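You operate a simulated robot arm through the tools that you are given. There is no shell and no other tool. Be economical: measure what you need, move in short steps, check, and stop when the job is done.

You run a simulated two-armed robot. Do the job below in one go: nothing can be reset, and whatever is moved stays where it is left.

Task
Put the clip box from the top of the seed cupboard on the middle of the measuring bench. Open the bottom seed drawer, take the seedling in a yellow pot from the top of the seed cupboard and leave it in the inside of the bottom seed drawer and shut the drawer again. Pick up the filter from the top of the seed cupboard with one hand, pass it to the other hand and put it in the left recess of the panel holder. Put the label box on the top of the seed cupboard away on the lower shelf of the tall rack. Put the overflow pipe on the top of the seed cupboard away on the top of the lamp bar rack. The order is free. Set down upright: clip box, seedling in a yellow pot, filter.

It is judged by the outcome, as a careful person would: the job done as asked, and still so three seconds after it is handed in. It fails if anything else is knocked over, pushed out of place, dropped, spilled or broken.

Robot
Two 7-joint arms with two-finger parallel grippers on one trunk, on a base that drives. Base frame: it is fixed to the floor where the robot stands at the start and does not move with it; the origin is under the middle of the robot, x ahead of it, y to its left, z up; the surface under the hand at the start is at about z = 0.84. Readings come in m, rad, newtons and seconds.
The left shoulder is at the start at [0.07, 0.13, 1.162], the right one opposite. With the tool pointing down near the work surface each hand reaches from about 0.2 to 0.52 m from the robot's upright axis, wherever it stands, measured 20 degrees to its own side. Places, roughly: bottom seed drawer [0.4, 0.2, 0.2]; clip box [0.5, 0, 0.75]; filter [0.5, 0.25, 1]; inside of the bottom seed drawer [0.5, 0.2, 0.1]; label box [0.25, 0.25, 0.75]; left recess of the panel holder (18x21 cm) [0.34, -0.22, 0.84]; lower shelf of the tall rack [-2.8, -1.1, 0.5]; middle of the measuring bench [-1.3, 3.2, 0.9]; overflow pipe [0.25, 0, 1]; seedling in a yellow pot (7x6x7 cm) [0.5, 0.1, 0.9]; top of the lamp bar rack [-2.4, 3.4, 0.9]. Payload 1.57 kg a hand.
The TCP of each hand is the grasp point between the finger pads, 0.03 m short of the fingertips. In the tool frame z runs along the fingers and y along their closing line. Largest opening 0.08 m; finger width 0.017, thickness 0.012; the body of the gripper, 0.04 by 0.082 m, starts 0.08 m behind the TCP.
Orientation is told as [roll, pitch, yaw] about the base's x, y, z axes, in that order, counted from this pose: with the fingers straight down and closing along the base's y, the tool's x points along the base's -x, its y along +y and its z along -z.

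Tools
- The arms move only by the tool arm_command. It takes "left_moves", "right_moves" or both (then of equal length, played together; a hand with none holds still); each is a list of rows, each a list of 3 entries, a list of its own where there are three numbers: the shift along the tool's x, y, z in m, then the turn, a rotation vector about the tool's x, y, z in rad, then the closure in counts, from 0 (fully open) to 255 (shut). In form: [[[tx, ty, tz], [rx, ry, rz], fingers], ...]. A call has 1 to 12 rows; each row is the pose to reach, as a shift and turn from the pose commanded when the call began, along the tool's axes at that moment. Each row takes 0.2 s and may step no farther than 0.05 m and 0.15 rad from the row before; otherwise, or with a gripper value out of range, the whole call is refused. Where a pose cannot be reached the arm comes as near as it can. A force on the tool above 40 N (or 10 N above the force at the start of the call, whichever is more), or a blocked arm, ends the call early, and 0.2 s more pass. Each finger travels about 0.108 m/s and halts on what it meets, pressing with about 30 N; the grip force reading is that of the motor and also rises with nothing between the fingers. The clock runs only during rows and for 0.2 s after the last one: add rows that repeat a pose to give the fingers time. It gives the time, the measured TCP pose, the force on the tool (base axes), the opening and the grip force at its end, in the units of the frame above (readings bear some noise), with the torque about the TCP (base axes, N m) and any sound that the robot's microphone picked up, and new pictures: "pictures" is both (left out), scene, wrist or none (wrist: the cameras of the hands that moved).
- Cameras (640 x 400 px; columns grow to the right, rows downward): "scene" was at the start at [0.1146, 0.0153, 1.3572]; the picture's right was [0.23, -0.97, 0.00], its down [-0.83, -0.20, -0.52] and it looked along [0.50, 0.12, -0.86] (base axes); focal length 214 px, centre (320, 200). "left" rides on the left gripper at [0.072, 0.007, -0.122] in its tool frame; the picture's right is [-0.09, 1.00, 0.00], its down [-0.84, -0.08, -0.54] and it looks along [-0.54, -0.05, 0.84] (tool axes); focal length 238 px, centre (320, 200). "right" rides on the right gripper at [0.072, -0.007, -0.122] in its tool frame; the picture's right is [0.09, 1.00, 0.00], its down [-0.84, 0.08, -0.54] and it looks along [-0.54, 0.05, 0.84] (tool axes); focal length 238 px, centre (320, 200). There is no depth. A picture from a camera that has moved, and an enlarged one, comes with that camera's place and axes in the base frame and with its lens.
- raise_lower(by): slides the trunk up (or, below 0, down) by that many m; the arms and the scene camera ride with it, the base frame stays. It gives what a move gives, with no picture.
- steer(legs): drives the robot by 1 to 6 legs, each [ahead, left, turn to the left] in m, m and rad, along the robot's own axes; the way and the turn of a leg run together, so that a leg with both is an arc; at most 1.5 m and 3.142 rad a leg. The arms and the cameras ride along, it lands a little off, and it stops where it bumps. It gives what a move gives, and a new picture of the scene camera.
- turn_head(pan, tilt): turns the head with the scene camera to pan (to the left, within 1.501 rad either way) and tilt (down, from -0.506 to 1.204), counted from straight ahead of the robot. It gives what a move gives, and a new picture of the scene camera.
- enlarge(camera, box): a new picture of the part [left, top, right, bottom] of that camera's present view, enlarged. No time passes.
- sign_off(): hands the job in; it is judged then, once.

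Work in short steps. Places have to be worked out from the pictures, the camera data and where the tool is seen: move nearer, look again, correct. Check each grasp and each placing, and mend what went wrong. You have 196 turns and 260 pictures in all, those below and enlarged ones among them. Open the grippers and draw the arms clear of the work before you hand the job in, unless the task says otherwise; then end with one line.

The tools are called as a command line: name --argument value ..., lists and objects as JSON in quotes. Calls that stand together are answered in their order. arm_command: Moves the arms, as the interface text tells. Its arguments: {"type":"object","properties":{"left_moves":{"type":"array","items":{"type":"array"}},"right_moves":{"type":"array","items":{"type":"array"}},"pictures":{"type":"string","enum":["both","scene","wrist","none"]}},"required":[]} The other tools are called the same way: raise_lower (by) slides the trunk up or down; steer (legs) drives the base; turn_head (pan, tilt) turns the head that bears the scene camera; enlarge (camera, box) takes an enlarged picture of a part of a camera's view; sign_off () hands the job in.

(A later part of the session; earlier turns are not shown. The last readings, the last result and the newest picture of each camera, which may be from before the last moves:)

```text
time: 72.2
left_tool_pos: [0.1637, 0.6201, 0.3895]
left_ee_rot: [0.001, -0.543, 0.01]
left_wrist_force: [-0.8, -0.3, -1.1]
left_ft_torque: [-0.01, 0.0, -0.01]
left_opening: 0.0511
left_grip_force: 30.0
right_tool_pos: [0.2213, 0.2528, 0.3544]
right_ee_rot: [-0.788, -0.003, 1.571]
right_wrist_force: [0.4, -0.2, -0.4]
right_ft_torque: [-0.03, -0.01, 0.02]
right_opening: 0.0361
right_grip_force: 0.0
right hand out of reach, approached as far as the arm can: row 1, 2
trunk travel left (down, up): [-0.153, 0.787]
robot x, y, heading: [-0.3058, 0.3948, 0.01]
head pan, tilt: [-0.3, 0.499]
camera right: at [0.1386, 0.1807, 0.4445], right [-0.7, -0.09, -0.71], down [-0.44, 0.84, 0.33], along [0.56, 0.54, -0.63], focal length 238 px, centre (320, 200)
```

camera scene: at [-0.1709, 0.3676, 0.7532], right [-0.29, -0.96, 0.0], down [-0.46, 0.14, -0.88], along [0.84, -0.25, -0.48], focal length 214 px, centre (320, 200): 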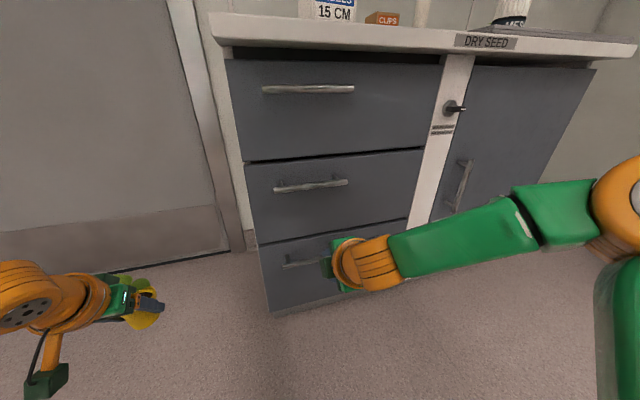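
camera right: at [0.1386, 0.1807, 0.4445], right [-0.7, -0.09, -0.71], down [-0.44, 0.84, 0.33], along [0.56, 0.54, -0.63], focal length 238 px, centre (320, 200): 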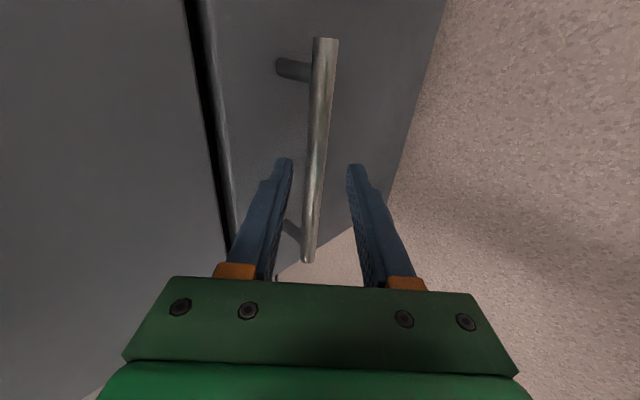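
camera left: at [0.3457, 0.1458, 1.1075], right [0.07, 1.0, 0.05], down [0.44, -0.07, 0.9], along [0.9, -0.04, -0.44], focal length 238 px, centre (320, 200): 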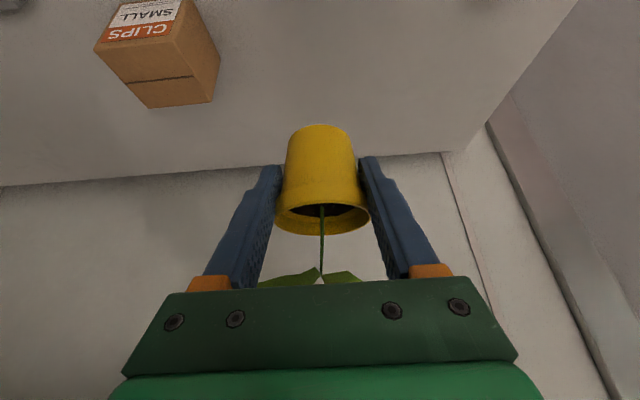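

Bar sits right between the tips (about 6 mm beyond them). Advance 1.5 cm and close.

arm_command --right_moves '[[[0, 0, 0.015], [0, 0, 0], 140], [[0, 0, 0.015], [0, 0, 0], 255], [[0, 0, 0.015], [0, 0, 0], 255]]' --pictures "wrist"

```text
time: 73.0
left_tool_pos: [0.1629, 0.6192, 0.3905]
left_ee_rot: [-0.001, -0.548, 0.011]
left_wrist_force: [0.1, -0.4, -1.5]
left_ft_torque: [-0.01, 0.06, 0.01]
left_opening: 0.0512
left_grip_force: 30.2
right_tool_pos: [0.2314, 0.2531, 0.3458]
right_ee_rot: [-0.795, -0.002, 1.571]
right_wrist_force: [2.7, -1.7, 10.2]
right_ft_torque: [-0.1, -0.21, -0.02]
right_opening: 0.0132
right_grip_force: 30.4
trunk travel left (down, up): [-0.153, 0.787]
robot x, y, heading: [-0.3072, 0.3938, 0.004]
head pan, tilt: [-0.3, 0.499]
camera right: at [0.147, 0.181, 0.4353], right [-0.7, -0.09, -0.71], down [-0.44, 0.84, 0.33], along [0.57, 0.54, -0.62], focal length 238 px, centre (320, 200)
```

right: 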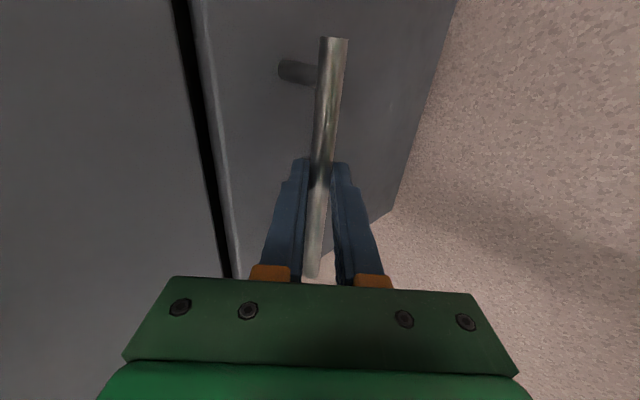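

Bar gripped (1.3 cm). Pull by backing the base 0.1 m first, watching forces.

steer --legs '[[-0.1, 0, 0]]'

```text
time: 74.1
left_tool_pos: [0.0641, 0.6192, 0.3907]
left_ee_rot: [-0.003, -0.549, 0.012]
left_wrist_force: [-0.6, 0.5, -1.0]
left_ft_torque: [-0.01, 0.03, -0.02]
left_opening: 0.0508
left_grip_force: 29.8
right_tool_pos: [0.133, 0.2528, 0.3458]
right_ee_rot: [-0.795, -0.001, 1.571]
right_wrist_force: [-1.4, -7.7, 13.0]
right_ft_torque: [-0.54, -0.15, -0.48]
right_opening: 0.0137
right_grip_force: 29.9
trunk travel left (down, up): [-0.153, 0.787]
robot x, y, heading: [-0.4066, 0.3928, 0.014]
head pan, tilt: [-0.3, 0.499]
camera scene: at [-0.2714, 0.3674, 0.7537], right [-0.29, -0.96, 0.0], down [-0.46, 0.14, -0.88], along [0.84, -0.25, -0.48], focal length 214 px, centre (320, 200)
```

scene: 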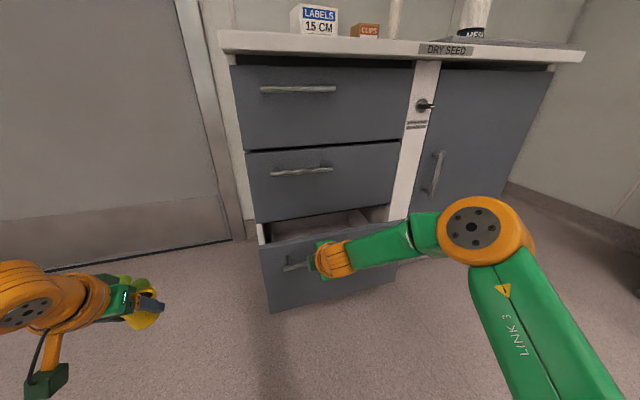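

The drawer opens smoothly. Pull another 0.16 m.

steer --legs '[[-0.16, 0, 0]]'

```text
time: 75.5
left_tool_pos: [-0.0938, 0.6194, 0.39]
left_ee_rot: [-0.001, -0.548, 0.015]
left_wrist_force: [-1.0, -0.6, 0.3]
left_ft_torque: [-0.04, 0.02, 0.02]
left_opening: 0.0508
left_grip_force: 30.3
right_tool_pos: [-0.0238, 0.253, 0.3448]
right_ee_rot: [-0.794, -0.002, 1.574]
right_wrist_force: [0.0, -0.3, 10.7]
right_ft_torque: [-0.27, -0.1, -0.29]
right_opening: 0.0135
right_grip_force: 30.2
trunk travel left (down, up): [-0.153, 0.787]
robot x, y, heading: [-0.5622, 0.3912, 0.013]
head pan, tilt: [-0.3, 0.499]
camera scene: at [-0.4284, 0.3665, 0.7537], right [-0.29, -0.96, 0.0], down [-0.46, 0.14, -0.88], along [0.84, -0.25, -0.48], focal length 214 px, centre (320, 200)
```

scene: 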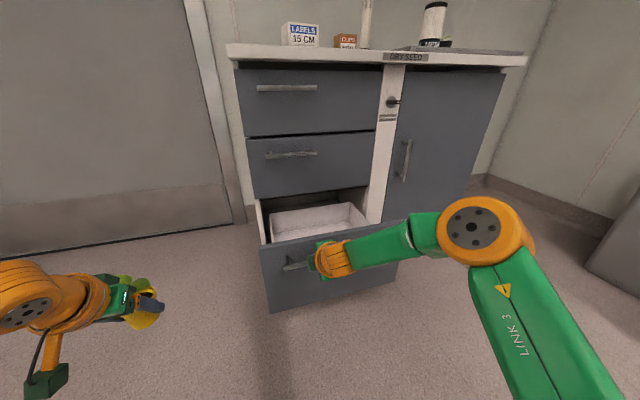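

Drawer open ~0.26 m with a white tray inside visible. Release the handle and retreat along the finger axis, then look in.

arm_command --right_moves '[[[0, 0, 0], [0, 0, 0], 140], [[0, 0, 0], [0, 0, 0], 140], [[0, 0, -0.03], [0, 0, 0], 140], [[0, 0, -0.07], [0, 0, 0], 140], [[0, 0, -0.11], [0, 0, 0], 140]]' --pictures "none"

raise_lower --by 0.35

turn_head --pan -0.3 --tilt 0.8

```text
time: 76.7
left_tool_pos: [-0.0924, 0.6194, 0.3896]
left_ee_rot: [0.0, -0.544, 0.012]
left_wrist_force: [0.6, 0.2, -1.3]
left_ft_torque: [0.0, 0.03, -0.03]
left_opening: 0.0508
left_grip_force: 30.4
right_tool_pos: [-0.1025, 0.2514, 0.4206]
right_ee_rot: [-0.796, -0.004, 1.571]
right_wrist_force: [-0.2, -0.4, -0.3]
right_ft_torque: [0.03, -0.02, 0.02]
right_opening: 0.0363
right_grip_force: 0.2
trunk travel left (down, up): [-0.153, 0.787]
robot x, y, heading: [-0.5601, 0.3917, 0.014]
head pan, tilt: [-0.3, 0.499]
```

```text
time: 80.2
left_tool_pos: [-0.0935, 0.6196, 0.7393]
left_ee_rot: [0.0, -0.543, 0.014]
left_wrist_force: [0.2, -1.7, -0.6]
left_ft_torque: [0.0, 0.0, -0.01]
left_opening: 0.0506
left_grip_force: 30.2
right_tool_pos: [-0.101, 0.2523, 0.7708]
right_ee_rot: [-0.796, -0.005, 1.572]
right_wrist_force: [0.0, 0.0, 0.6]
right_ft_torque: [-0.02, -0.01, 0.02]
right_opening: 0.036
right_grip_force: 0.0
trunk travel left (down, up): [-0.503, 0.437]
robot x, y, heading: [-0.5618, 0.3898, 0.006]
head pan, tilt: [-0.3, 0.499]
```

```text
time: 81.0
left_tool_pos: [-0.0927, 0.6205, 0.7394]
left_ee_rot: [-0.003, -0.546, 0.014]
left_wrist_force: [-0.2, -0.9, -0.8]
left_ft_torque: [0.01, 0.01, 0.03]
left_opening: 0.0508
left_grip_force: 29.7
right_tool_pos: [-0.1014, 0.2534, 0.7716]
right_ee_rot: [-0.795, -0.004, 1.571]
right_wrist_force: [0.4, 0.1, 0.3]
right_ft_torque: [0.02, -0.02, -0.02]
right_opening: 0.0362
right_grip_force: 0.1
trunk travel left (down, up): [-0.503, 0.437]
robot x, y, heading: [-0.5617, 0.388, 0.009]
head pan, tilt: [-0.3, 0.799]
camera scene: at [-0.4362, 0.3689, 1.0773], right [-0.29, -0.96, 0.0], down [-0.69, 0.2, -0.7], along [0.67, -0.2, -0.72], focal length 214 px, centre (320, 200)
```

scene: 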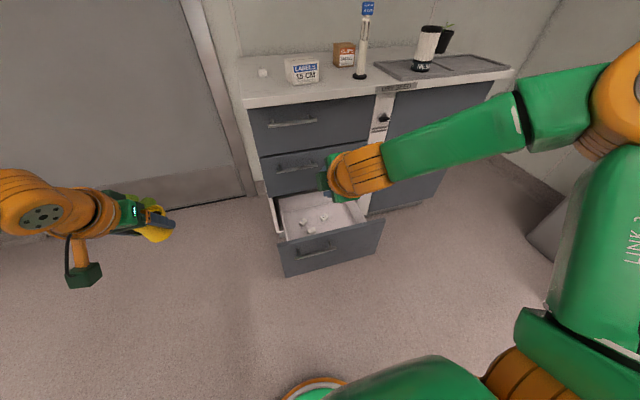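

Now shift the base right 0.42 m so the left hand is over the drawer's line, then look into the drawer.

steer --legs '[[0, -0.42, 0]]'

turn_head --pan 0.15 --tilt 0.85

enlarge --camera "left" --box '[0, 0, 640, 300]'

```text
time: 83.5
left_tool_pos: [-0.0887, 0.2017, 0.7398]
left_ee_rot: [0.0, -0.544, 0.005]
left_wrist_force: [0.1, -0.3, -1.9]
left_ft_torque: [0.01, -0.01, 0.0]
left_opening: 0.0508
left_grip_force: 29.4
right_tool_pos: [-0.0994, -0.1662, 0.7704]
right_ee_rot: [-0.797, -0.003, 1.564]
right_wrist_force: [0.5, 0.6, -1.0]
right_ft_torque: [0.0, 0.0, -0.04]
right_opening: 0.0359
right_grip_force: 0.1
trunk travel left (down, up): [-0.503, 0.437]
robot x, y, heading: [-0.5585, -0.0254, 0.004]
head pan, tilt: [-0.3, 0.799]
camera scene: at [-0.4337, -0.0472, 1.0772], right [-0.29, -0.96, 0.0], down [-0.69, 0.21, -0.7], along [0.67, -0.2, -0.72], focal length 214 px, centre (320, 200)
```

scene: 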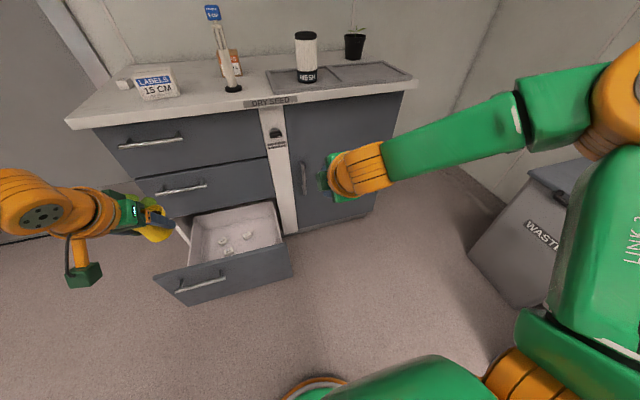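

```text
time: 84.4
left_tool_pos: [-0.0888, 0.201, 0.7385]
left_ee_rot: [0.0, -0.543, 0.006]
left_wrist_force: [-0.3, -0.5, -0.7]
left_ft_torque: [-0.01, 0.01, 0.02]
left_opening: 0.051
left_grip_force: 29.9
right_tool_pos: [-0.0996, -0.1662, 0.7712]
right_ee_rot: [-0.795, -0.004, 1.564]
right_wrist_force: [-0.1, 0.3, 0.2]
right_ft_torque: [-0.02, 0.02, -0.03]
right_opening: 0.0363
right_grip_force: 0.0
trunk travel left (down, up): [-0.503, 0.437]
robot x, y, heading: [-0.5602, -0.0203, 0.004]
head pan, tilt: [0.15, 0.85]
camera scene: at [-0.4336, -0.0116, 1.0732], right [0.15, -0.99, 0.0], down [-0.74, -0.11, -0.66], along [0.65, 0.1, -0.75], focal length 214 px, centre (320, 200)
```

scene: 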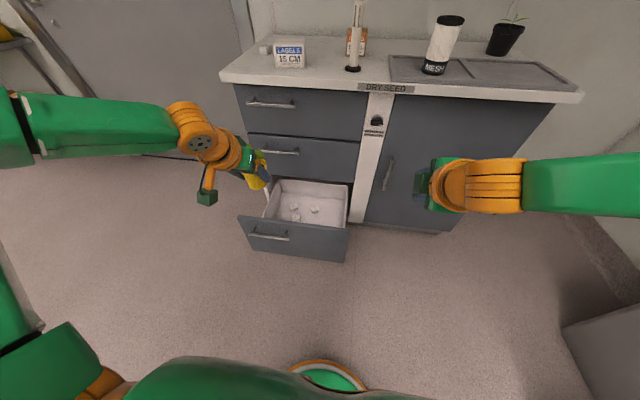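

```text
1.00 times, centred on (320, 150) of left (not enlarged: the box is as wide or as high as the picture)
camera zoom: at [-0.2124, 0.2072, 0.8067], right [0.07, 1.0, 0.05], down [0.44, -0.07, 0.9], along [0.9, -0.04, -0.44], focal length 238 px, centre (320, 250)
```

zoom: 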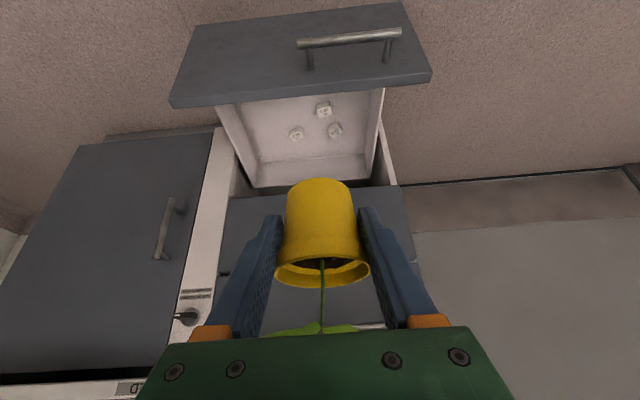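

Three small chips lie in the drawer; I need a free spot for the pot. Enlarge the drawer.

enlarge --camera "scene" --box '[230, 160, 390, 260]'

```text
4.00 times, centred on (310, 210) of scene
camera zoom: at [-0.4336, -0.0116, 1.0732], right [0.15, -0.99, 0.0], down [-0.74, -0.11, -0.66], along [0.65, 0.1, -0.75], focal length 858 px, centre (360, 160)
```

zoom: 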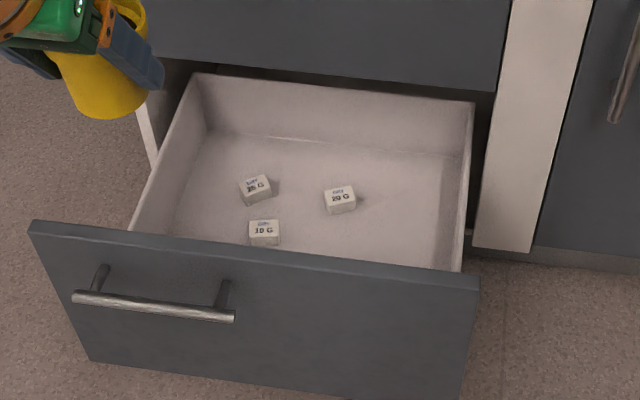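

The drawer front (top z≈0.38) would foul the hand's underside camera if I come from the front. I'll yaw the left hand 90° inward so its back lies along +y inside the drawer width. Test this in the air.

arm_command --left_moves '[[[0, 0, 0], [0.074, 0, 0.122], 255], [[0, 0, 0], [0.148, 0, 0.244], 255], [[0, 0, 0], [0.222, 0, 0.366], 255], [[0, 0, 0], [0.296, 0, 0.488], 255], [[0, 0, 0], [0.37, 0, 0.61], 255], [[0, 0, 0], [0.444, 0, 0.732], 255], [[0, 0, 0], [0.518, 0, 0.855], 255], [[0, 0, 0], [0.592, 0, 0.977], 255], [[0, 0, 0], [0.666, 0, 1.099], 255], [[0, 0, 0], [0.74, 0, 1.221], 255], [[0, 0, 0], [0.814, 0, 1.343], 255], [[0, 0, 0], [0.814, 0, 1.343], 255]]' --pictures "scene"

```text
time: 87.0
left_tool_pos: [-0.1096, 0.1999, 0.7376]
left_ee_rot: [0.0, -0.543, -1.565]
left_wrist_force: [0.3, 0.5, -1.5]
left_ft_torque: [0.0, 0.03, 0.0]
left_opening: 0.051
left_grip_force: 29.7
left hand out of reach, approached as far as the arm can: row 10, 11, 12
right_tool_pos: [-0.0998, -0.1645, 0.7711]
right_ee_rot: [-0.797, -0.002, 1.564]
right_wrist_force: [-0.7, 0.0, -0.2]
right_ft_torque: [-0.02, 0.01, 0.03]
right_opening: 0.0361
right_grip_force: 0.0
trunk travel left (down, up): [-0.503, 0.437]
robot x, y, heading: [-0.5593, -0.0243, 0.005]
head pan, tilt: [0.15, 0.85]
camera scene: at [-0.4335, -0.0116, 1.0732], right [0.15, -0.99, 0.0], down [-0.74, -0.11, -0.66], along [0.65, 0.1, -0.75], focal length 214 px, centre (320, 200)
```

scene: 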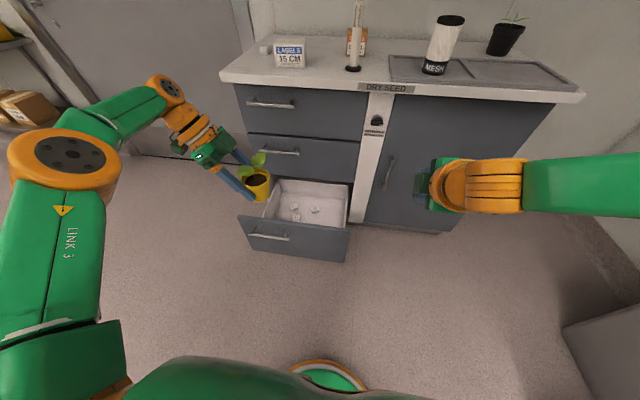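

The yaw works. To keep the forearm above the drawer front (z 0.38), I want it sloping up from the wrist; test lowering the arm 0.25 m relative to the trunk here in free air.

arm_command --left_moves '[[[0.0216, 0, 0.0356], [0, 0, 0], 255], [[0.0432, 0, 0.0713], [0, 0, 0], 255], [[0.0648, 0, 0.1069], [0, 0, 0], 255], [[0.0863, 0, 0.1425], [0, 0, 0], 255], [[0.1079, 0, 0.1782], [0, 0, 0], 255], [[0.1295, 0, 0.2138], [0, 0, 0], 255], [[0.1295, 0, 0.2138], [0, 0, 0], 255]]' --pictures "scene"

```text
time: 88.6
left_tool_pos: [-0.1869, 0.1909, 0.5949]
left_ee_rot: [0.001, -0.545, -1.564]
left_wrist_force: [0.3, 0.2, -0.6]
left_ft_torque: [0.01, -0.03, -0.03]
left_opening: 0.0508
left_grip_force: 30.5
left hand out of reach, approached as far as the arm can: row 1, 2, 3, 4, 5, 6, 7
right_tool_pos: [-0.0995, -0.1656, 0.7705]
right_ee_rot: [-0.795, -0.003, 1.566]
right_wrist_force: [-0.3, 0.6, 0.9]
right_ft_torque: [0.04, -0.01, 0.02]
right_opening: 0.0362
right_grip_force: 0.0
trunk travel left (down, up): [-0.503, 0.437]
robot x, y, heading: [-0.5592, -0.026, 0.003]
head pan, tilt: [0.15, 0.85]
camera scene: at [-0.4336, -0.0116, 1.0732], right [0.15, -0.99, 0.0], down [-0.74, -0.11, -0.66], along [0.65, 0.1, -0.75], focal length 214 px, centre (320, 200)
```

scene: 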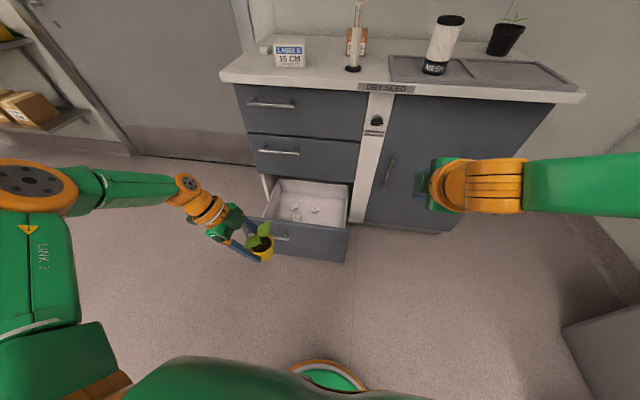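

The forearm now runs along +y, so it will cross only the low side panel. Before driving in, retract the right hand so it doesn't reach the cupboard.

arm_command --right_moves '[[[0, 0.03, -0.03], [0, 0, 0], 0], [[0, 0.06, -0.06], [0, 0, 0], 0], [[0, 0.09, -0.09], [0, 0, 0], 0], [[0, 0.12, -0.12], [0, 0, 0], 0]]' --pictures "none"

steer --legs '[[0.2, -0.03, 0]]'

```text
time: 89.6
left_tool_pos: [-0.1875, 0.1902, 0.5962]
left_ee_rot: [0.003, -0.546, -1.567]
left_wrist_force: [-0.6, 0.3, -1.3]
left_ft_torque: [0.0, -0.02, -0.01]
left_opening: 0.051
left_grip_force: 30.3
right_tool_pos: [-0.2131, -0.134, 0.8117]
right_ee_rot: [-0.796, -0.001, 1.563]
right_wrist_force: [0.2, 1.2, 0.1]
right_ft_torque: [-0.02, -0.01, -0.04]
right_opening: 0.08
right_grip_force: 0.0
right hand out of reach, approached as far as the arm can: row 2, 3, 4
trunk travel left (down, up): [-0.503, 0.437]
robot x, y, heading: [-0.5605, -0.0217, 0.005]
head pan, tilt: [0.15, 0.85]
```

```text
time: 91.2
left_tool_pos: [0.0168, 0.1599, 0.595]
left_ee_rot: [0.0, -0.544, -1.565]
left_wrist_force: [-0.1, 1.0, -1.6]
left_ft_torque: [0.0, 0.01, 0.02]
left_opening: 0.0511
left_grip_force: 30.2
right_tool_pos: [-0.0064, -0.1632, 0.8106]
right_ee_rot: [-0.793, -0.004, 1.561]
right_wrist_force: [0.6, -0.1, 0.7]
right_ft_torque: [0.02, -0.03, -0.01]
right_opening: 0.08
right_grip_force: 0.1
trunk travel left (down, up): [-0.503, 0.437]
robot x, y, heading: [-0.3575, -0.0547, 0.006]
head pan, tilt: [0.15, 0.85]
camera scene: at [-0.2292, -0.0409, 1.0732], right [0.15, -0.99, 0.0], down [-0.74, -0.11, -0.66], along [0.65, 0.1, -0.75], focal length 214 px, centre (320, 200)
```

scene: 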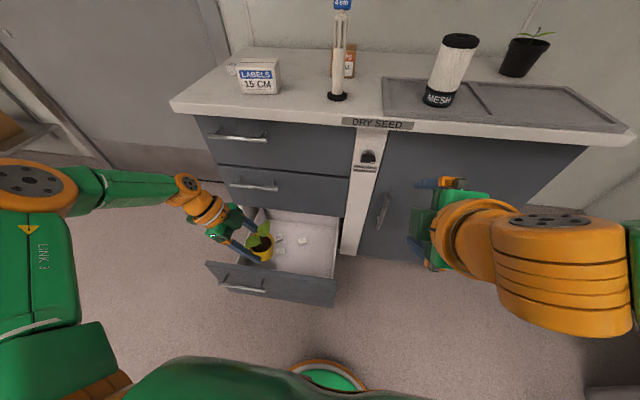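

Drive the last 0.09 m ahead so the pot is over the drawer at x≈0.11.

steer --legs '[[0.09, 0, 0]]'

raise_lower --by -0.2

turn_head --pan 0.35 --tilt 0.95

```text
time: 92.3
left_tool_pos: [0.1067, 0.1603, 0.5964]
left_ee_rot: [0.0, -0.545, -1.564]
left_wrist_force: [0.1, 0.2, -0.2]
left_ft_torque: [0.02, -0.01, 0.04]
left_opening: 0.0511
left_grip_force: 30.2
right_tool_pos: [0.0825, -0.1629, 0.8103]
right_ee_rot: [-0.793, -0.002, 1.562]
right_wrist_force: [-0.3, 0.4, -0.6]
right_ft_torque: [0.01, 0.02, 0.0]
right_opening: 0.0801
right_grip_force: 0.1
trunk travel left (down, up): [-0.503, 0.437]
robot x, y, heading: [-0.2694, -0.0509, 0.001]
head pan, tilt: [0.15, 0.85]
camera scene: at [-0.1405, -0.0407, 1.0732], right [0.15, -0.99, 0.0], down [-0.74, -0.11, -0.66], along [0.65, 0.1, -0.75], focal length 214 px, centre (320, 200)
```

scene: 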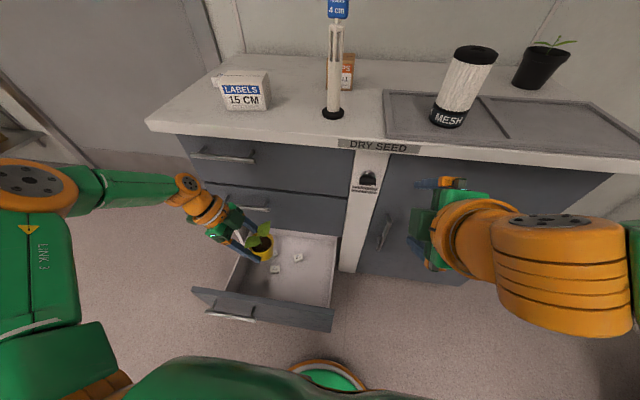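

```text
time: 94.5
left_tool_pos: [0.1062, 0.161, 0.3961]
left_ee_rot: [0.0, -0.545, -1.567]
left_wrist_force: [-0.2, 0.4, -0.7]
left_ft_torque: [0.02, -0.02, 0.02]
left_opening: 0.0506
left_grip_force: 30.0
right_tool_pos: [0.0828, -0.1633, 0.6108]
right_ee_rot: [-0.796, -0.002, 1.563]
right_wrist_force: [0.1, 1.2, 0.6]
right_ft_torque: [0.01, -0.03, 0.0]
right_opening: 0.08
right_grip_force: 0.1
trunk travel left (down, up): [-0.303, 0.637]
robot x, y, heading: [-0.2659, -0.0532, -0.0]
head pan, tilt: [0.15, 0.85]
```

```text
time: 95.2
left_tool_pos: [0.1048, 0.1617, 0.3959]
left_ee_rot: [0.0, -0.546, -1.564]
left_wrist_force: [-0.5, -0.4, -0.8]
left_ft_torque: [0.04, -0.03, 0.01]
left_opening: 0.0511
left_grip_force: 30.4
right_tool_pos: [0.0815, -0.164, 0.611]
right_ee_rot: [-0.796, -0.004, 1.562]
right_wrist_force: [-0.3, -0.6, -0.6]
right_ft_torque: [-0.01, 0.01, 0.02]
right_opening: 0.0803
right_grip_force: 0.0
trunk travel left (down, up): [-0.303, 0.637]
robot x, y, heading: [-0.2699, -0.0497, 0.004]
head pan, tilt: [0.351, 0.949]
camera scene: at [-0.1498, -0.0275, 0.8657], right [0.34, -0.94, 0.0], down [-0.76, -0.28, -0.58], along [0.55, 0.2, -0.81], focal length 214 px, centre (320, 200)
```

scene: 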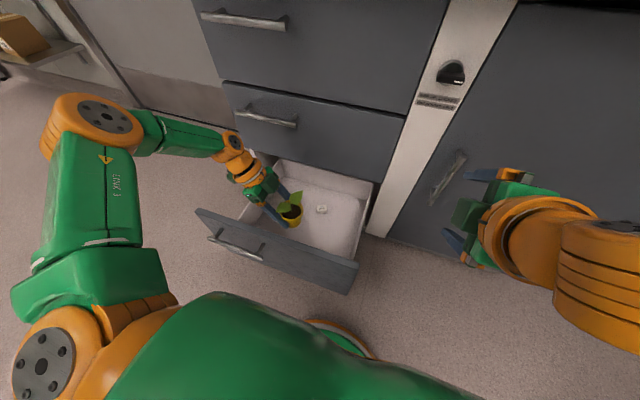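

Clear so far. Lower another 0.13 m and look with the left wrist camera and scene.

raise_lower --by -0.13

enlarge --camera "scene" --box '[100, 60, 420, 300]'

enlarge --camera "left" --box '[0, 0, 640, 390]'

```text
time: 96.8
left_tool_pos: [0.1061, 0.1609, 0.2645]
left_ee_rot: [0.001, -0.545, -1.566]
left_wrist_force: [0.2, -0.5, -1.2]
left_ft_torque: [0.01, 0.01, 0.0]
left_opening: 0.0509
left_grip_force: 29.5
right_tool_pos: [0.0808, -0.1637, 0.481]
right_ee_rot: [-0.796, -0.005, 1.563]
right_wrist_force: [-0.5, -0.9, -0.2]
right_ft_torque: [0.02, 0.04, 0.0]
right_opening: 0.0797
right_grip_force: 0.1
trunk travel left (down, up): [-0.173, 0.767]
robot x, y, heading: [-0.2663, -0.0515, 0.001]
head pan, tilt: [0.351, 0.949]
```

```text
1.67 times, centred on (260, 180) of scene
camera zoom: at [-0.1499, -0.0275, 0.7357], right [0.35, -0.94, 0.0], down [-0.76, -0.28, -0.58], along [0.55, 0.2, -0.81], focal length 358 px, centre (420, 233)
```

zoom: 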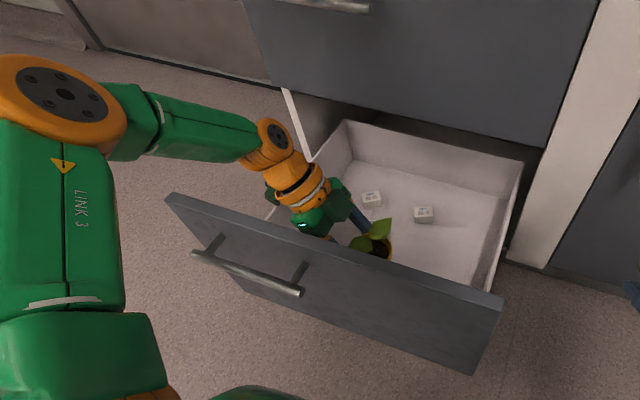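

```text
1.00 times, centred on (320, 195) of left (not enlarged: the box is as wide or as high as the picture)
camera zoom: at [0.1126, 0.2858, 0.3328], right [1.0, -0.07, 0.05], down [-0.08, -0.44, 0.9], along [-0.04, -0.9, -0.44], focal length 238 px, centre (320, 205)
```

zoom: 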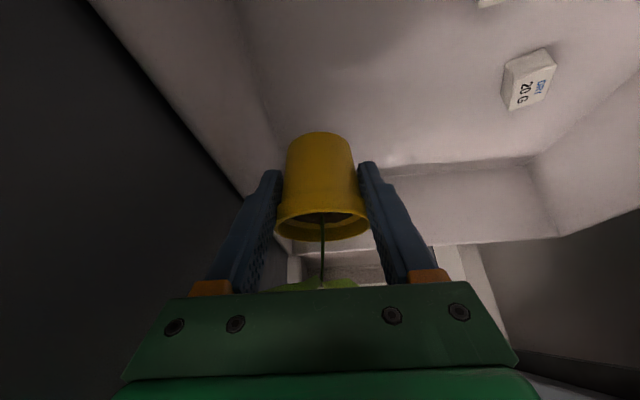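

The pot is near the front inner wall (x≈0.055). Shift the hand +3 cm in x before lowering.

arm_command --left_moves '[[[0, 0.015, 0], [0, 0, 0], 255], [[0, 0.03, 0], [0, 0, 0], 255], [[0, 0.03, 0], [0, 0, 0], 255]]' --pictures "wrist"

```text
time: 97.6
left_tool_pos: [0.119, 0.1579, 0.2784]
left_ee_rot: [0.002, -0.545, -1.565]
left_wrist_force: [-0.2, 0.1, -1.6]
left_ft_torque: [0.04, 0.01, 0.01]
left_opening: 0.0509
left_grip_force: 29.5
left hand out of reach, approached as far as the arm can: row 1, 2, 3
right_tool_pos: [0.0815, -0.163, 0.4795]
right_ee_rot: [-0.798, -0.003, 1.562]
right_wrist_force: [-0.3, -0.1, -1.4]
right_ft_torque: [0.03, -0.02, 0.01]
right_opening: 0.08
right_grip_force: 0.1
trunk travel left (down, up): [-0.173, 0.767]
robot x, y, heading: [-0.2666, -0.0535, 0.003]
head pan, tilt: [0.351, 0.949]
camera left: at [0.1259, 0.2834, 0.3453], right [1.0, -0.07, 0.05], down [-0.08, -0.44, 0.9], along [-0.04, -0.9, -0.44], focal length 238 px, centre (320, 200)
```

left: 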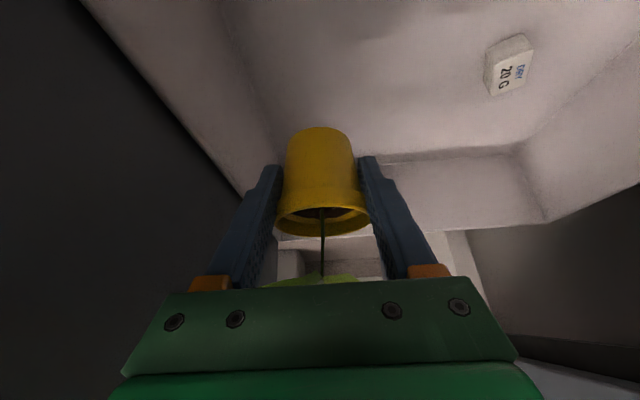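

Add 1.5 cm with the base, then lower 8.5 cm.

steer --legs '[[0.015, 0, 0]]'

raise_lower --by -0.08

arm_command --left_moves '[[[0, 0, 0], [0, 0, 0], 255]]' --pictures "wrist"

```text
time: 98.4
left_tool_pos: [0.1342, 0.1586, 0.2773]
left_ee_rot: [0.001, -0.543, -1.565]
left_wrist_force: [0.2, 0.0, -1.2]
left_ft_torque: [0.01, -0.01, 0.0]
left_opening: 0.051
left_grip_force: 30.3
right_tool_pos: [0.097, -0.1629, 0.4805]
right_ee_rot: [-0.798, -0.004, 1.562]
right_wrist_force: [-0.3, -0.6, -0.4]
right_ft_torque: [0.02, -0.02, 0.01]
right_opening: 0.0802
right_grip_force: 0.1
trunk travel left (down, up): [-0.173, 0.767]
robot x, y, heading: [-0.2509, -0.0534, -0.001]
head pan, tilt: [0.351, 0.949]
camera scene: at [-0.1346, -0.0274, 0.7357], right [0.35, -0.94, 0.0], down [-0.76, -0.28, -0.58], along [0.55, 0.2, -0.81], focal length 214 px, centre (320, 200)
```

scene: 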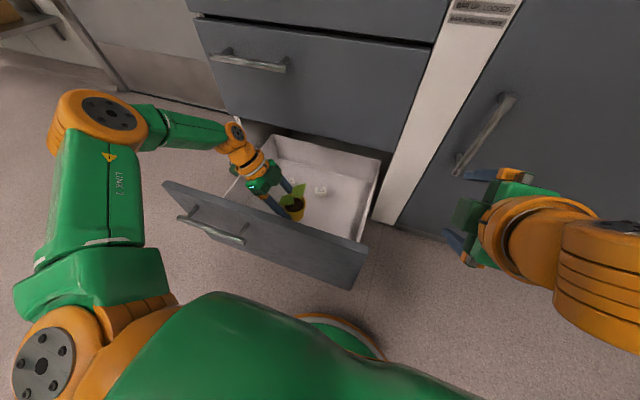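

```text
time: 99.6
left_tool_pos: [0.134, 0.1582, 0.198]
left_ee_rot: [0.001, -0.543, -1.567]
left_wrist_force: [-0.7, -0.1, -1.6]
left_ft_torque: [0.06, 0.02, 0.01]
left_opening: 0.0506
left_grip_force: 29.9
right_tool_pos: [0.0978, -0.163, 0.4008]
right_ee_rot: [-0.796, -0.003, 1.561]
right_wrist_force: [-0.1, -0.2, 0.3]
right_ft_torque: [-0.01, -0.01, -0.01]
right_opening: 0.0796
right_grip_force: 0.0
trunk travel left (down, up): [-0.093, 0.847]
robot x, y, heading: [-0.2502, -0.0526, -0.001]
head pan, tilt: [0.351, 0.949]
```

```text
time: 100.0
left_tool_pos: [0.1345, 0.1588, 0.1985]
left_ee_rot: [0.002, -0.542, -1.565]
left_wrist_force: [-0.3, -0.3, -0.8]
left_ft_torque: [0.01, 0.01, 0.02]
left_opening: 0.051
left_grip_force: 29.4
right_tool_pos: [0.0979, -0.1638, 0.4009]
right_ee_rot: [-0.795, -0.004, 1.563]
right_wrist_force: [-0.4, -0.1, 0.7]
right_ft_torque: [0.01, -0.01, 0.0]
right_opening: 0.0802
right_grip_force: 0.0
trunk travel left (down, up): [-0.093, 0.847]
robot x, y, heading: [-0.2483, -0.0545, 0.003]
head pan, tilt: [0.351, 0.949]
camera left: at [0.141, 0.2834, 0.2653], right [1.0, -0.07, 0.05], down [-0.08, -0.44, 0.9], along [-0.04, -0.9, -0.44], focal length 238 px, centre (320, 200)
```

left: 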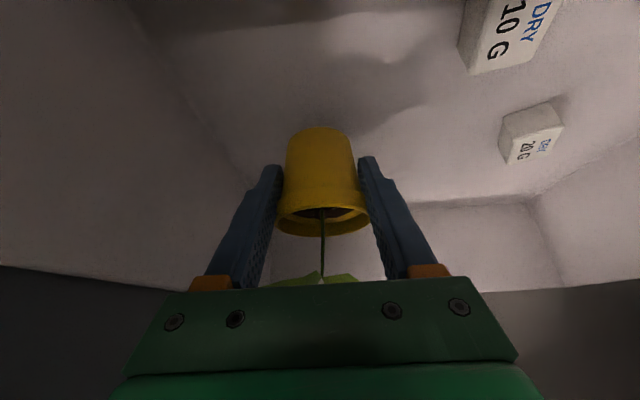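

Keep lowering in 1.5 cm steps, watching left wrist force.

raise_lower --by -0.015

raise_lower --by -0.01

```text
time: 100.6
left_tool_pos: [0.134, 0.1595, 0.1821]
left_ee_rot: [0.002, -0.543, -1.566]
left_wrist_force: [1.1, -0.3, -1.0]
left_ft_torque: [0.05, 0.03, -0.02]
left_opening: 0.0509
left_grip_force: 30.2
right_tool_pos: [0.097, -0.1633, 0.3852]
right_ee_rot: [-0.796, -0.003, 1.563]
right_wrist_force: [0.1, -0.8, 0.7]
right_ft_torque: [-0.01, -0.04, 0.0]
right_opening: 0.0801
right_grip_force: 0.0
trunk travel left (down, up): [-0.078, 0.862]
robot x, y, heading: [-0.2517, -0.0503, -0.001]
head pan, tilt: [0.351, 0.949]
```

```text
time: 101.2
left_tool_pos: [0.1356, 0.1584, 0.1743]
left_ee_rot: [0.005, -0.543, -1.567]
left_wrist_force: [0.1, 2.8, 14.6]
left_ft_torque: [-0.3, 0.02, 0.06]
left_opening: 0.0501
left_grip_force: 29.9
right_tool_pos: [0.0962, -0.1638, 0.3766]
right_ee_rot: [-0.798, -0.003, 1.562]
right_wrist_force: [-0.3, -0.1, -0.2]
right_ft_torque: [0.01, 0.03, -0.01]
right_opening: 0.0799
right_grip_force: 0.0
trunk travel left (down, up): [-0.068, 0.872]
robot x, y, heading: [-0.2531, -0.0521, 0.002]
head pan, tilt: [0.351, 0.949]
```

Pot touches the floor (14.6 N). Ease 2 mm and open.

raise_lower --by 0.002

arm_command --left_moves '[[[0, 0, 0], [0, 0, 0], 60], [[0, 0, 0], [0, 0, 0], 15], [[0, 0, 0], [0, 0, 0], 15]]' --pictures "wrist"

```text
time: 101.7
left_tool_pos: [0.1342, 0.1587, 0.1742]
left_ee_rot: [-0.001, -0.543, -1.565]
left_wrist_force: [-0.5, 0.0, 2.5]
left_ft_torque: [-0.03, -0.04, -0.03]
left_opening: 0.0504
left_grip_force: 30.2
right_tool_pos: [0.0969, -0.1633, 0.3773]
right_ee_rot: [-0.796, -0.003, 1.563]
right_wrist_force: [-0.1, 0.2, 0.2]
right_ft_torque: [-0.01, 0.0, 0.03]
right_opening: 0.0796
right_grip_force: 0.0
trunk travel left (down, up): [-0.07, 0.87]
robot x, y, heading: [-0.2524, -0.0562, -0.001]
head pan, tilt: [0.351, 0.949]
```

```text
time: 102.5
left_tool_pos: [0.1337, 0.1588, 0.1759]
left_ee_rot: [0.002, -0.544, -1.565]
left_wrist_force: [-0.3, 0.8, -0.4]
left_ft_torque: [-0.02, -0.01, -0.01]
left_opening: 0.0754
left_grip_force: 0.1
right_tool_pos: [0.0976, -0.1635, 0.378]
right_ee_rot: [-0.795, -0.003, 1.561]
right_wrist_force: [-0.2, -0.5, -0.4]
right_ft_torque: [-0.02, -0.01, 0.0]
right_opening: 0.0802
right_grip_force: 0.0
trunk travel left (down, up): [-0.07, 0.87]
robot x, y, heading: [-0.2532, -0.0496, -0.0]
head pan, tilt: [0.351, 0.949]
camera left: at [0.1409, 0.2834, 0.2424], right [1.0, -0.07, 0.05], down [-0.08, -0.44, 0.9], along [-0.04, -0.9, -0.44], focal length 238 px, centre (320, 200)
```

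left: 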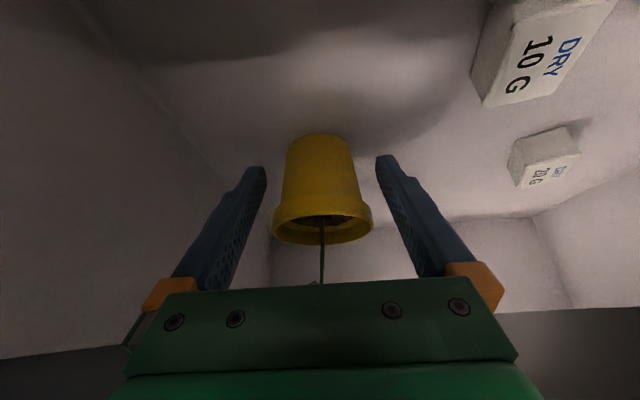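

Pot stands free. Retract along the finger axis, then raise the trunk.

arm_command --left_moves '[[[0, 0, -0.02], [0, 0, 0], 15], [[0, 0, -0.05], [0, 0, 0], 15], [[0, 0, -0.09], [0, 0, 0], 15], [[0, 0, -0.13], [0, 0, 0], 15]]' --pictures "wrist"

raise_lower --by 0.3

```text
time: 103.5
left_tool_pos: [0.1339, 0.228, 0.2859]
left_ee_rot: [0.002, -0.545, -1.566]
left_wrist_force: [0.1, 0.7, -0.5]
left_ft_torque: [-0.03, -0.03, 0.0]
left_opening: 0.0755
left_grip_force: 0.0
right_tool_pos: [0.0965, -0.1636, 0.3775]
right_ee_rot: [-0.797, -0.003, 1.564]
right_wrist_force: [-0.2, 0.0, 0.1]
right_ft_torque: [-0.05, -0.02, 0.03]
right_opening: 0.08
right_grip_force: 0.0
trunk travel left (down, up): [-0.07, 0.87]
robot x, y, heading: [-0.2465, -0.0499, 0.004]
head pan, tilt: [0.351, 0.949]
camera left: at [0.1412, 0.3521, 0.3525], right [1.0, -0.07, 0.05], down [-0.08, -0.44, 0.9], along [-0.04, -0.9, -0.44], focal length 238 px, centre (320, 200)
```

left: 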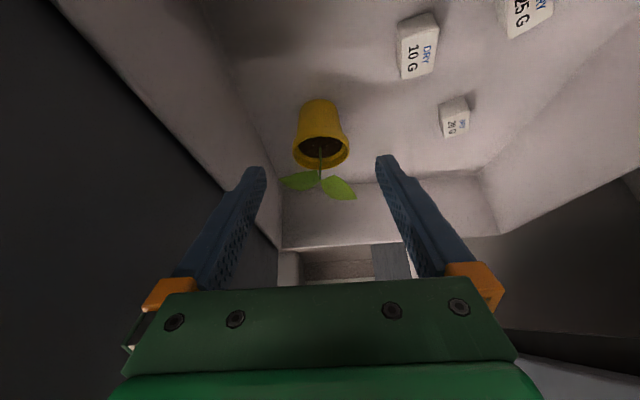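

```text
time: 106.5
left_tool_pos: [0.1347, 0.2272, 0.585]
left_ee_rot: [0.001, -0.543, -1.565]
left_wrist_force: [-0.4, -1.0, 0.2]
left_ft_torque: [0.0, 0.02, 0.03]
left_opening: 0.0754
left_grip_force: 0.0
right_tool_pos: [0.0965, -0.164, 0.6776]
right_ee_rot: [-0.795, -0.004, 1.562]
right_wrist_force: [-0.1, -0.1, -0.3]
right_ft_torque: [-0.01, 0.0, 0.03]
right_opening: 0.08
right_grip_force: 0.1
trunk travel left (down, up): [-0.37, 0.57]
robot x, y, heading: [-0.2486, -0.0517, 0.003]
head pan, tilt: [0.351, 0.949]
```

Pot upright in the drawer. Now close it: back off 0.18, retract the left hand, shift left 0.26, then push with the closed right fingers at y≈0.1.

steer --legs '[[-0.2, 0, 0]]'

arm_command --left_moves '[[[-0.007, -0.02, -0.04], [0, 0, 0], 15], [[-0.013, -0.04, -0.08], [0, 0, 0], 15], [[-0.02, -0.06, -0.12], [0, 0, 0], 15], [[-0.027, -0.08, -0.159], [0, 0, 0], 15]]' --right_moves '[[[0, 0, 0], [0, 0, 0], 255], [[0, 0, 0], [0, 0, 0], 255], [[0, 0, 0], [0, 0, 0], 255], [[0, 0, 0], [0, 0, 0], 255]]' --pictures "none"

steer --legs '[[0, 0.26, 0]]'

raise_lower --by -0.36

turn_head --pan -0.2 --tilt 0.7

```text
time: 108.1
left_tool_pos: [-0.0611, 0.2244, 0.5848]
left_ee_rot: [0.002, -0.542, -1.57]
left_wrist_force: [-0.7, -0.3, -0.5]
left_ft_torque: [0.04, 0.0, -0.02]
left_opening: 0.0752
left_grip_force: 0.0
right_tool_pos: [-0.0993, -0.1645, 0.6782]
right_ee_rot: [-0.796, -0.002, 1.559]
right_wrist_force: [0.3, 0.1, -0.2]
right_ft_torque: [0.01, -0.01, 0.04]
right_opening: 0.08
right_grip_force: 0.0
trunk travel left (down, up): [-0.37, 0.57]
robot x, y, heading: [-0.4489, -0.0515, -0.002]
head pan, tilt: [0.351, 0.949]
camera scene: at [-0.3321, -0.0279, 0.9328], right [0.34, -0.94, 0.0], down [-0.76, -0.28, -0.58], along [0.55, 0.2, -0.81], focal length 214 px, centre (320, 200)
```

scene: 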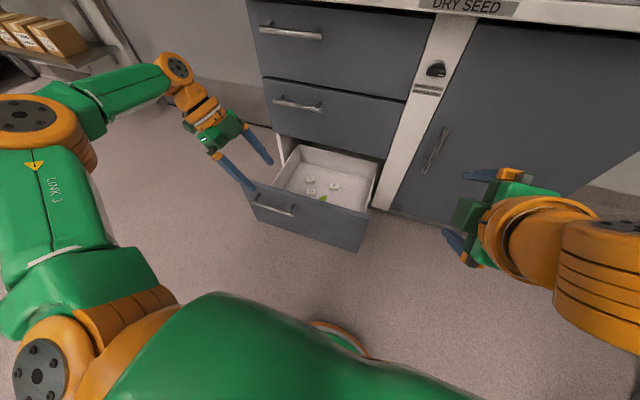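

```text
time: 109.1
left_tool_pos: [-0.1425, 0.2834, 0.7358]
left_ee_rot: [0.004, -0.543, -1.572]
left_wrist_force: [0.4, -0.9, -0.2]
left_ft_torque: [0.01, -0.06, -0.01]
left_opening: 0.0754
left_grip_force: 0.1
right_tool_pos: [-0.1, -0.1652, 0.6777]
right_ee_rot: [-0.797, -0.004, 1.561]
right_wrist_force: [-0.2, -0.3, 0.2]
right_ft_torque: [0.0, -0.01, 0.03]
right_opening: 0.0
right_grip_force: 21.6
trunk travel left (down, up): [-0.37, 0.57]
robot x, y, heading: [-0.4508, -0.051, -0.003]
head pan, tilt: [0.351, 0.949]
```

```text
time: 110.9
left_tool_pos: [-0.1421, 0.5455, 0.7343]
left_ee_rot: [0.002, -0.545, -1.567]
left_wrist_force: [0.1, 0.2, 0.8]
left_ft_torque: [-0.05, -0.02, 0.0]
left_opening: 0.0753
left_grip_force: 0.0
right_tool_pos: [-0.0998, 0.0972, 0.6785]
right_ee_rot: [-0.796, -0.002, 1.561]
right_wrist_force: [0.2, 0.2, 0.5]
right_ft_torque: [-0.01, -0.03, -0.01]
right_opening: 0.0002
right_grip_force: 21.3
trunk travel left (down, up): [-0.37, 0.57]
robot x, y, heading: [-0.4494, 0.2092, -0.0]
head pan, tilt: [0.351, 0.949]
camera scene: at [-0.3315, 0.2322, 0.9327], right [0.34, -0.94, 0.0], down [-0.76, -0.28, -0.58], along [0.55, 0.2, -0.81], focal length 214 px, centre (320, 200)
```

scene: 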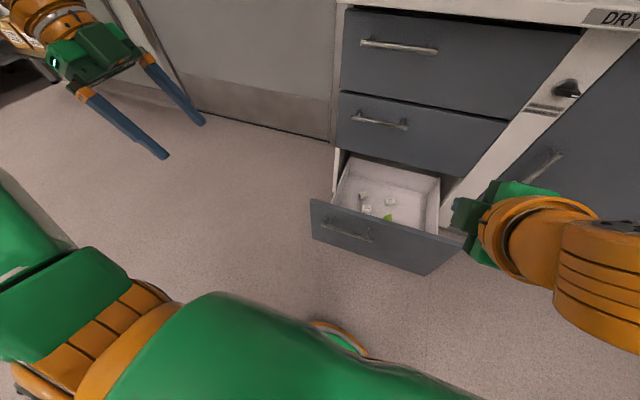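

```text
time: 114.4
left_tool_pos: [-0.1422, 0.5443, 0.3748]
left_ee_rot: [0.002, -0.543, -1.568]
left_wrist_force: [-0.1, 0.7, -0.2]
left_ft_torque: [-0.02, 0.0, 0.03]
left_opening: 0.0753
left_grip_force: 0.2
right_tool_pos: [-0.0993, 0.0958, 0.3177]
right_ee_rot: [-0.793, -0.004, 1.561]
right_wrist_force: [0.2, 0.0, -0.1]
right_ft_torque: [0.0, 0.0, -0.05]
right_opening: 0.0
right_grip_force: 21.2
trunk travel left (down, up): [-0.01, 0.93]
robot x, y, heading: [-0.4477, 0.2082, -0.002]
head pan, tilt: [0.351, 0.949]
```

```text
time: 115.4
left_tool_pos: [-0.1414, 0.5447, 0.3756]
left_ee_rot: [0.002, -0.543, -1.569]
left_wrist_force: [0.4, -0.1, -0.1]
left_ft_torque: [-0.01, 0.02, 0.02]
left_opening: 0.0756
left_grip_force: 0.0
right_tool_pos: [-0.0999, 0.0953, 0.318]
right_ee_rot: [-0.796, -0.003, 1.56]
right_wrist_force: [0.2, -0.2, 0.2]
right_ft_torque: [0.0, 0.0, 0.01]
right_opening: 0.0
right_grip_force: 21.0
trunk travel left (down, up): [-0.01, 0.93]
robot x, y, heading: [-0.4478, 0.2071, -0.003]
head pan, tilt: [-0.201, 0.7]
camera scene: at [-0.3166, 0.19, 0.5925], right [-0.2, -0.98, 0.0], down [-0.63, 0.13, -0.76], along [0.75, -0.15, -0.64], focal length 214 px, centre (320, 200)
```

scene: 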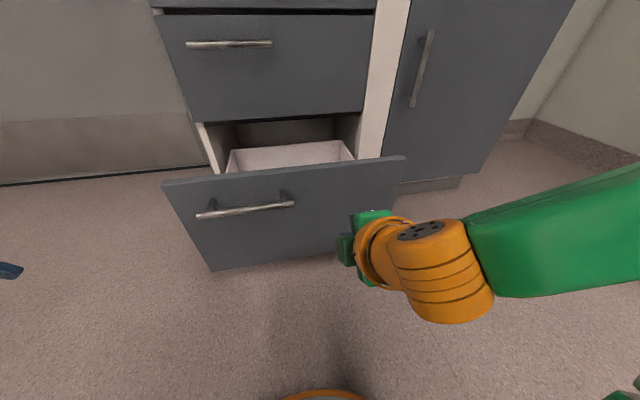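

Push: first drive until contact, then in short legs.

steer --legs '[[0.09, 0, 0], [0.04, 0, 0], [0.04, 0, 0]]'

```text
time: 117.5
left_tool_pos: [0.0319, 0.5451, 0.3753]
left_ee_rot: [0.002, -0.543, -1.569]
left_wrist_force: [0.1, 0.8, -0.4]
left_ft_torque: [0.01, 0.02, 0.01]
left_opening: 0.0755
left_grip_force: 0.0
right_tool_pos: [0.0726, 0.0954, 0.3181]
right_ee_rot: [-0.796, -0.003, 1.56]
right_wrist_force: [-0.3, 0.0, 0.7]
right_ft_torque: [-0.01, 0.02, 0.01]
right_opening: 0.0
right_grip_force: 21.2
trunk travel left (down, up): [-0.01, 0.93]
robot x, y, heading: [-0.2767, 0.2059, 0.002]
head pan, tilt: [-0.201, 0.7]
camera scene: at [-0.1437, 0.1897, 0.5925], right [-0.2, -0.98, 0.0], down [-0.63, 0.13, -0.76], along [0.75, -0.15, -0.64], focal length 214 px, centre (320, 200)
```

scene: 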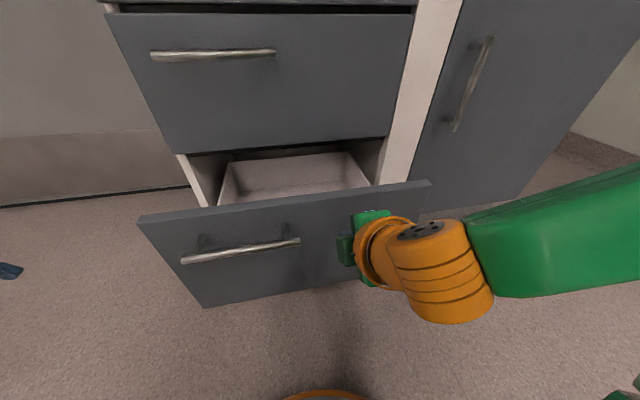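

Drawer has moved in ~9 cm. Continue pushing ~0.16 m more in short legs.

steer --legs '[[0.04, 0, 0], [0.04, 0, 0], [0.04, 0, 0]]'

steer --legs '[[0.035, 0, 0]]'

```text
time: 119.3
left_tool_pos: [0.1508, 0.5444, 0.3752]
left_ee_rot: [0.002, -0.542, -1.567]
left_wrist_force: [0.1, 0.3, 0.3]
left_ft_torque: [0.03, 0.0, 0.0]
left_opening: 0.0752
left_grip_force: 0.0
right_tool_pos: [0.1931, 0.0957, 0.3181]
right_ee_rot: [-0.796, -0.003, 1.56]
right_wrist_force: [0.3, 0.7, 0.0]
right_ft_torque: [0.03, -0.01, -0.01]
right_opening: 0.0
right_grip_force: 21.2
trunk travel left (down, up): [-0.01, 0.93]
robot x, y, heading: [-0.153, 0.2081, -0.003]
head pan, tilt: [-0.201, 0.7]
camera scene: at [-0.0241, 0.1897, 0.5925], right [-0.2, -0.98, 0.0], down [-0.63, 0.13, -0.76], along [0.75, -0.15, -0.64], focal length 214 px, centre (320, 200)
```

scene: 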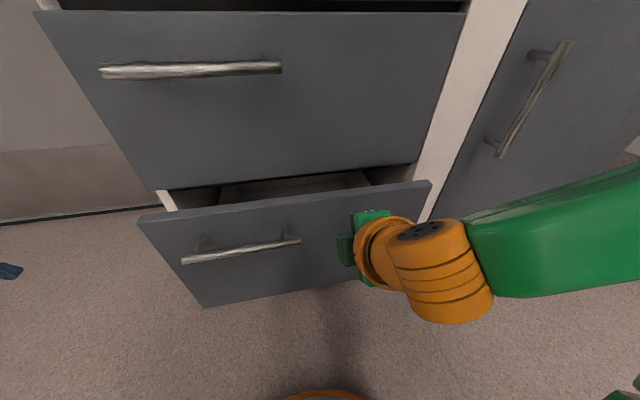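

```text
time: 120.2
left_tool_pos: [0.1864, 0.5445, 0.3743]
left_ee_rot: [0.002, -0.543, -1.569]
left_wrist_force: [0.5, 0.8, 0.3]
left_ft_torque: [-0.02, 0.0, -0.01]
left_opening: 0.0752
left_grip_force: 0.0
right_tool_pos: [0.228, 0.0952, 0.3171]
right_ee_rot: [-0.794, -0.004, 1.56]
right_wrist_force: [-0.1, -0.4, -0.2]
right_ft_torque: [0.01, 0.01, 0.01]
right_opening: 0.0
right_grip_force: 21.5
trunk travel left (down, up): [-0.01, 0.93]
robot x, y, heading: [-0.1206, 0.2096, 0.0]
head pan, tilt: [-0.201, 0.7]
camera scene: at [0.0104, 0.1897, 0.5925], right [-0.2, -0.98, 0.0], down [-0.63, 0.13, -0.76], along [0.75, -0.15, -0.64], focal length 214 px, centre (320, 200)
```

scene: 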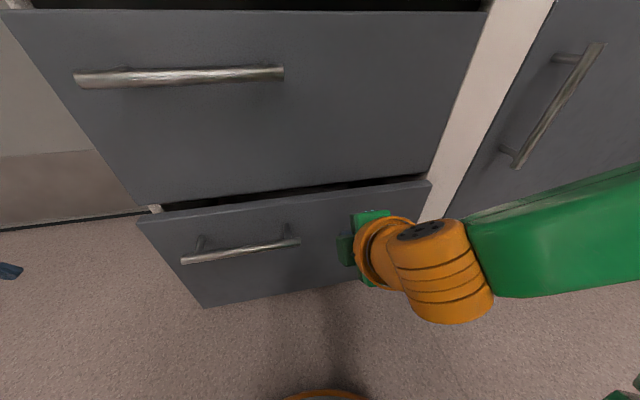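

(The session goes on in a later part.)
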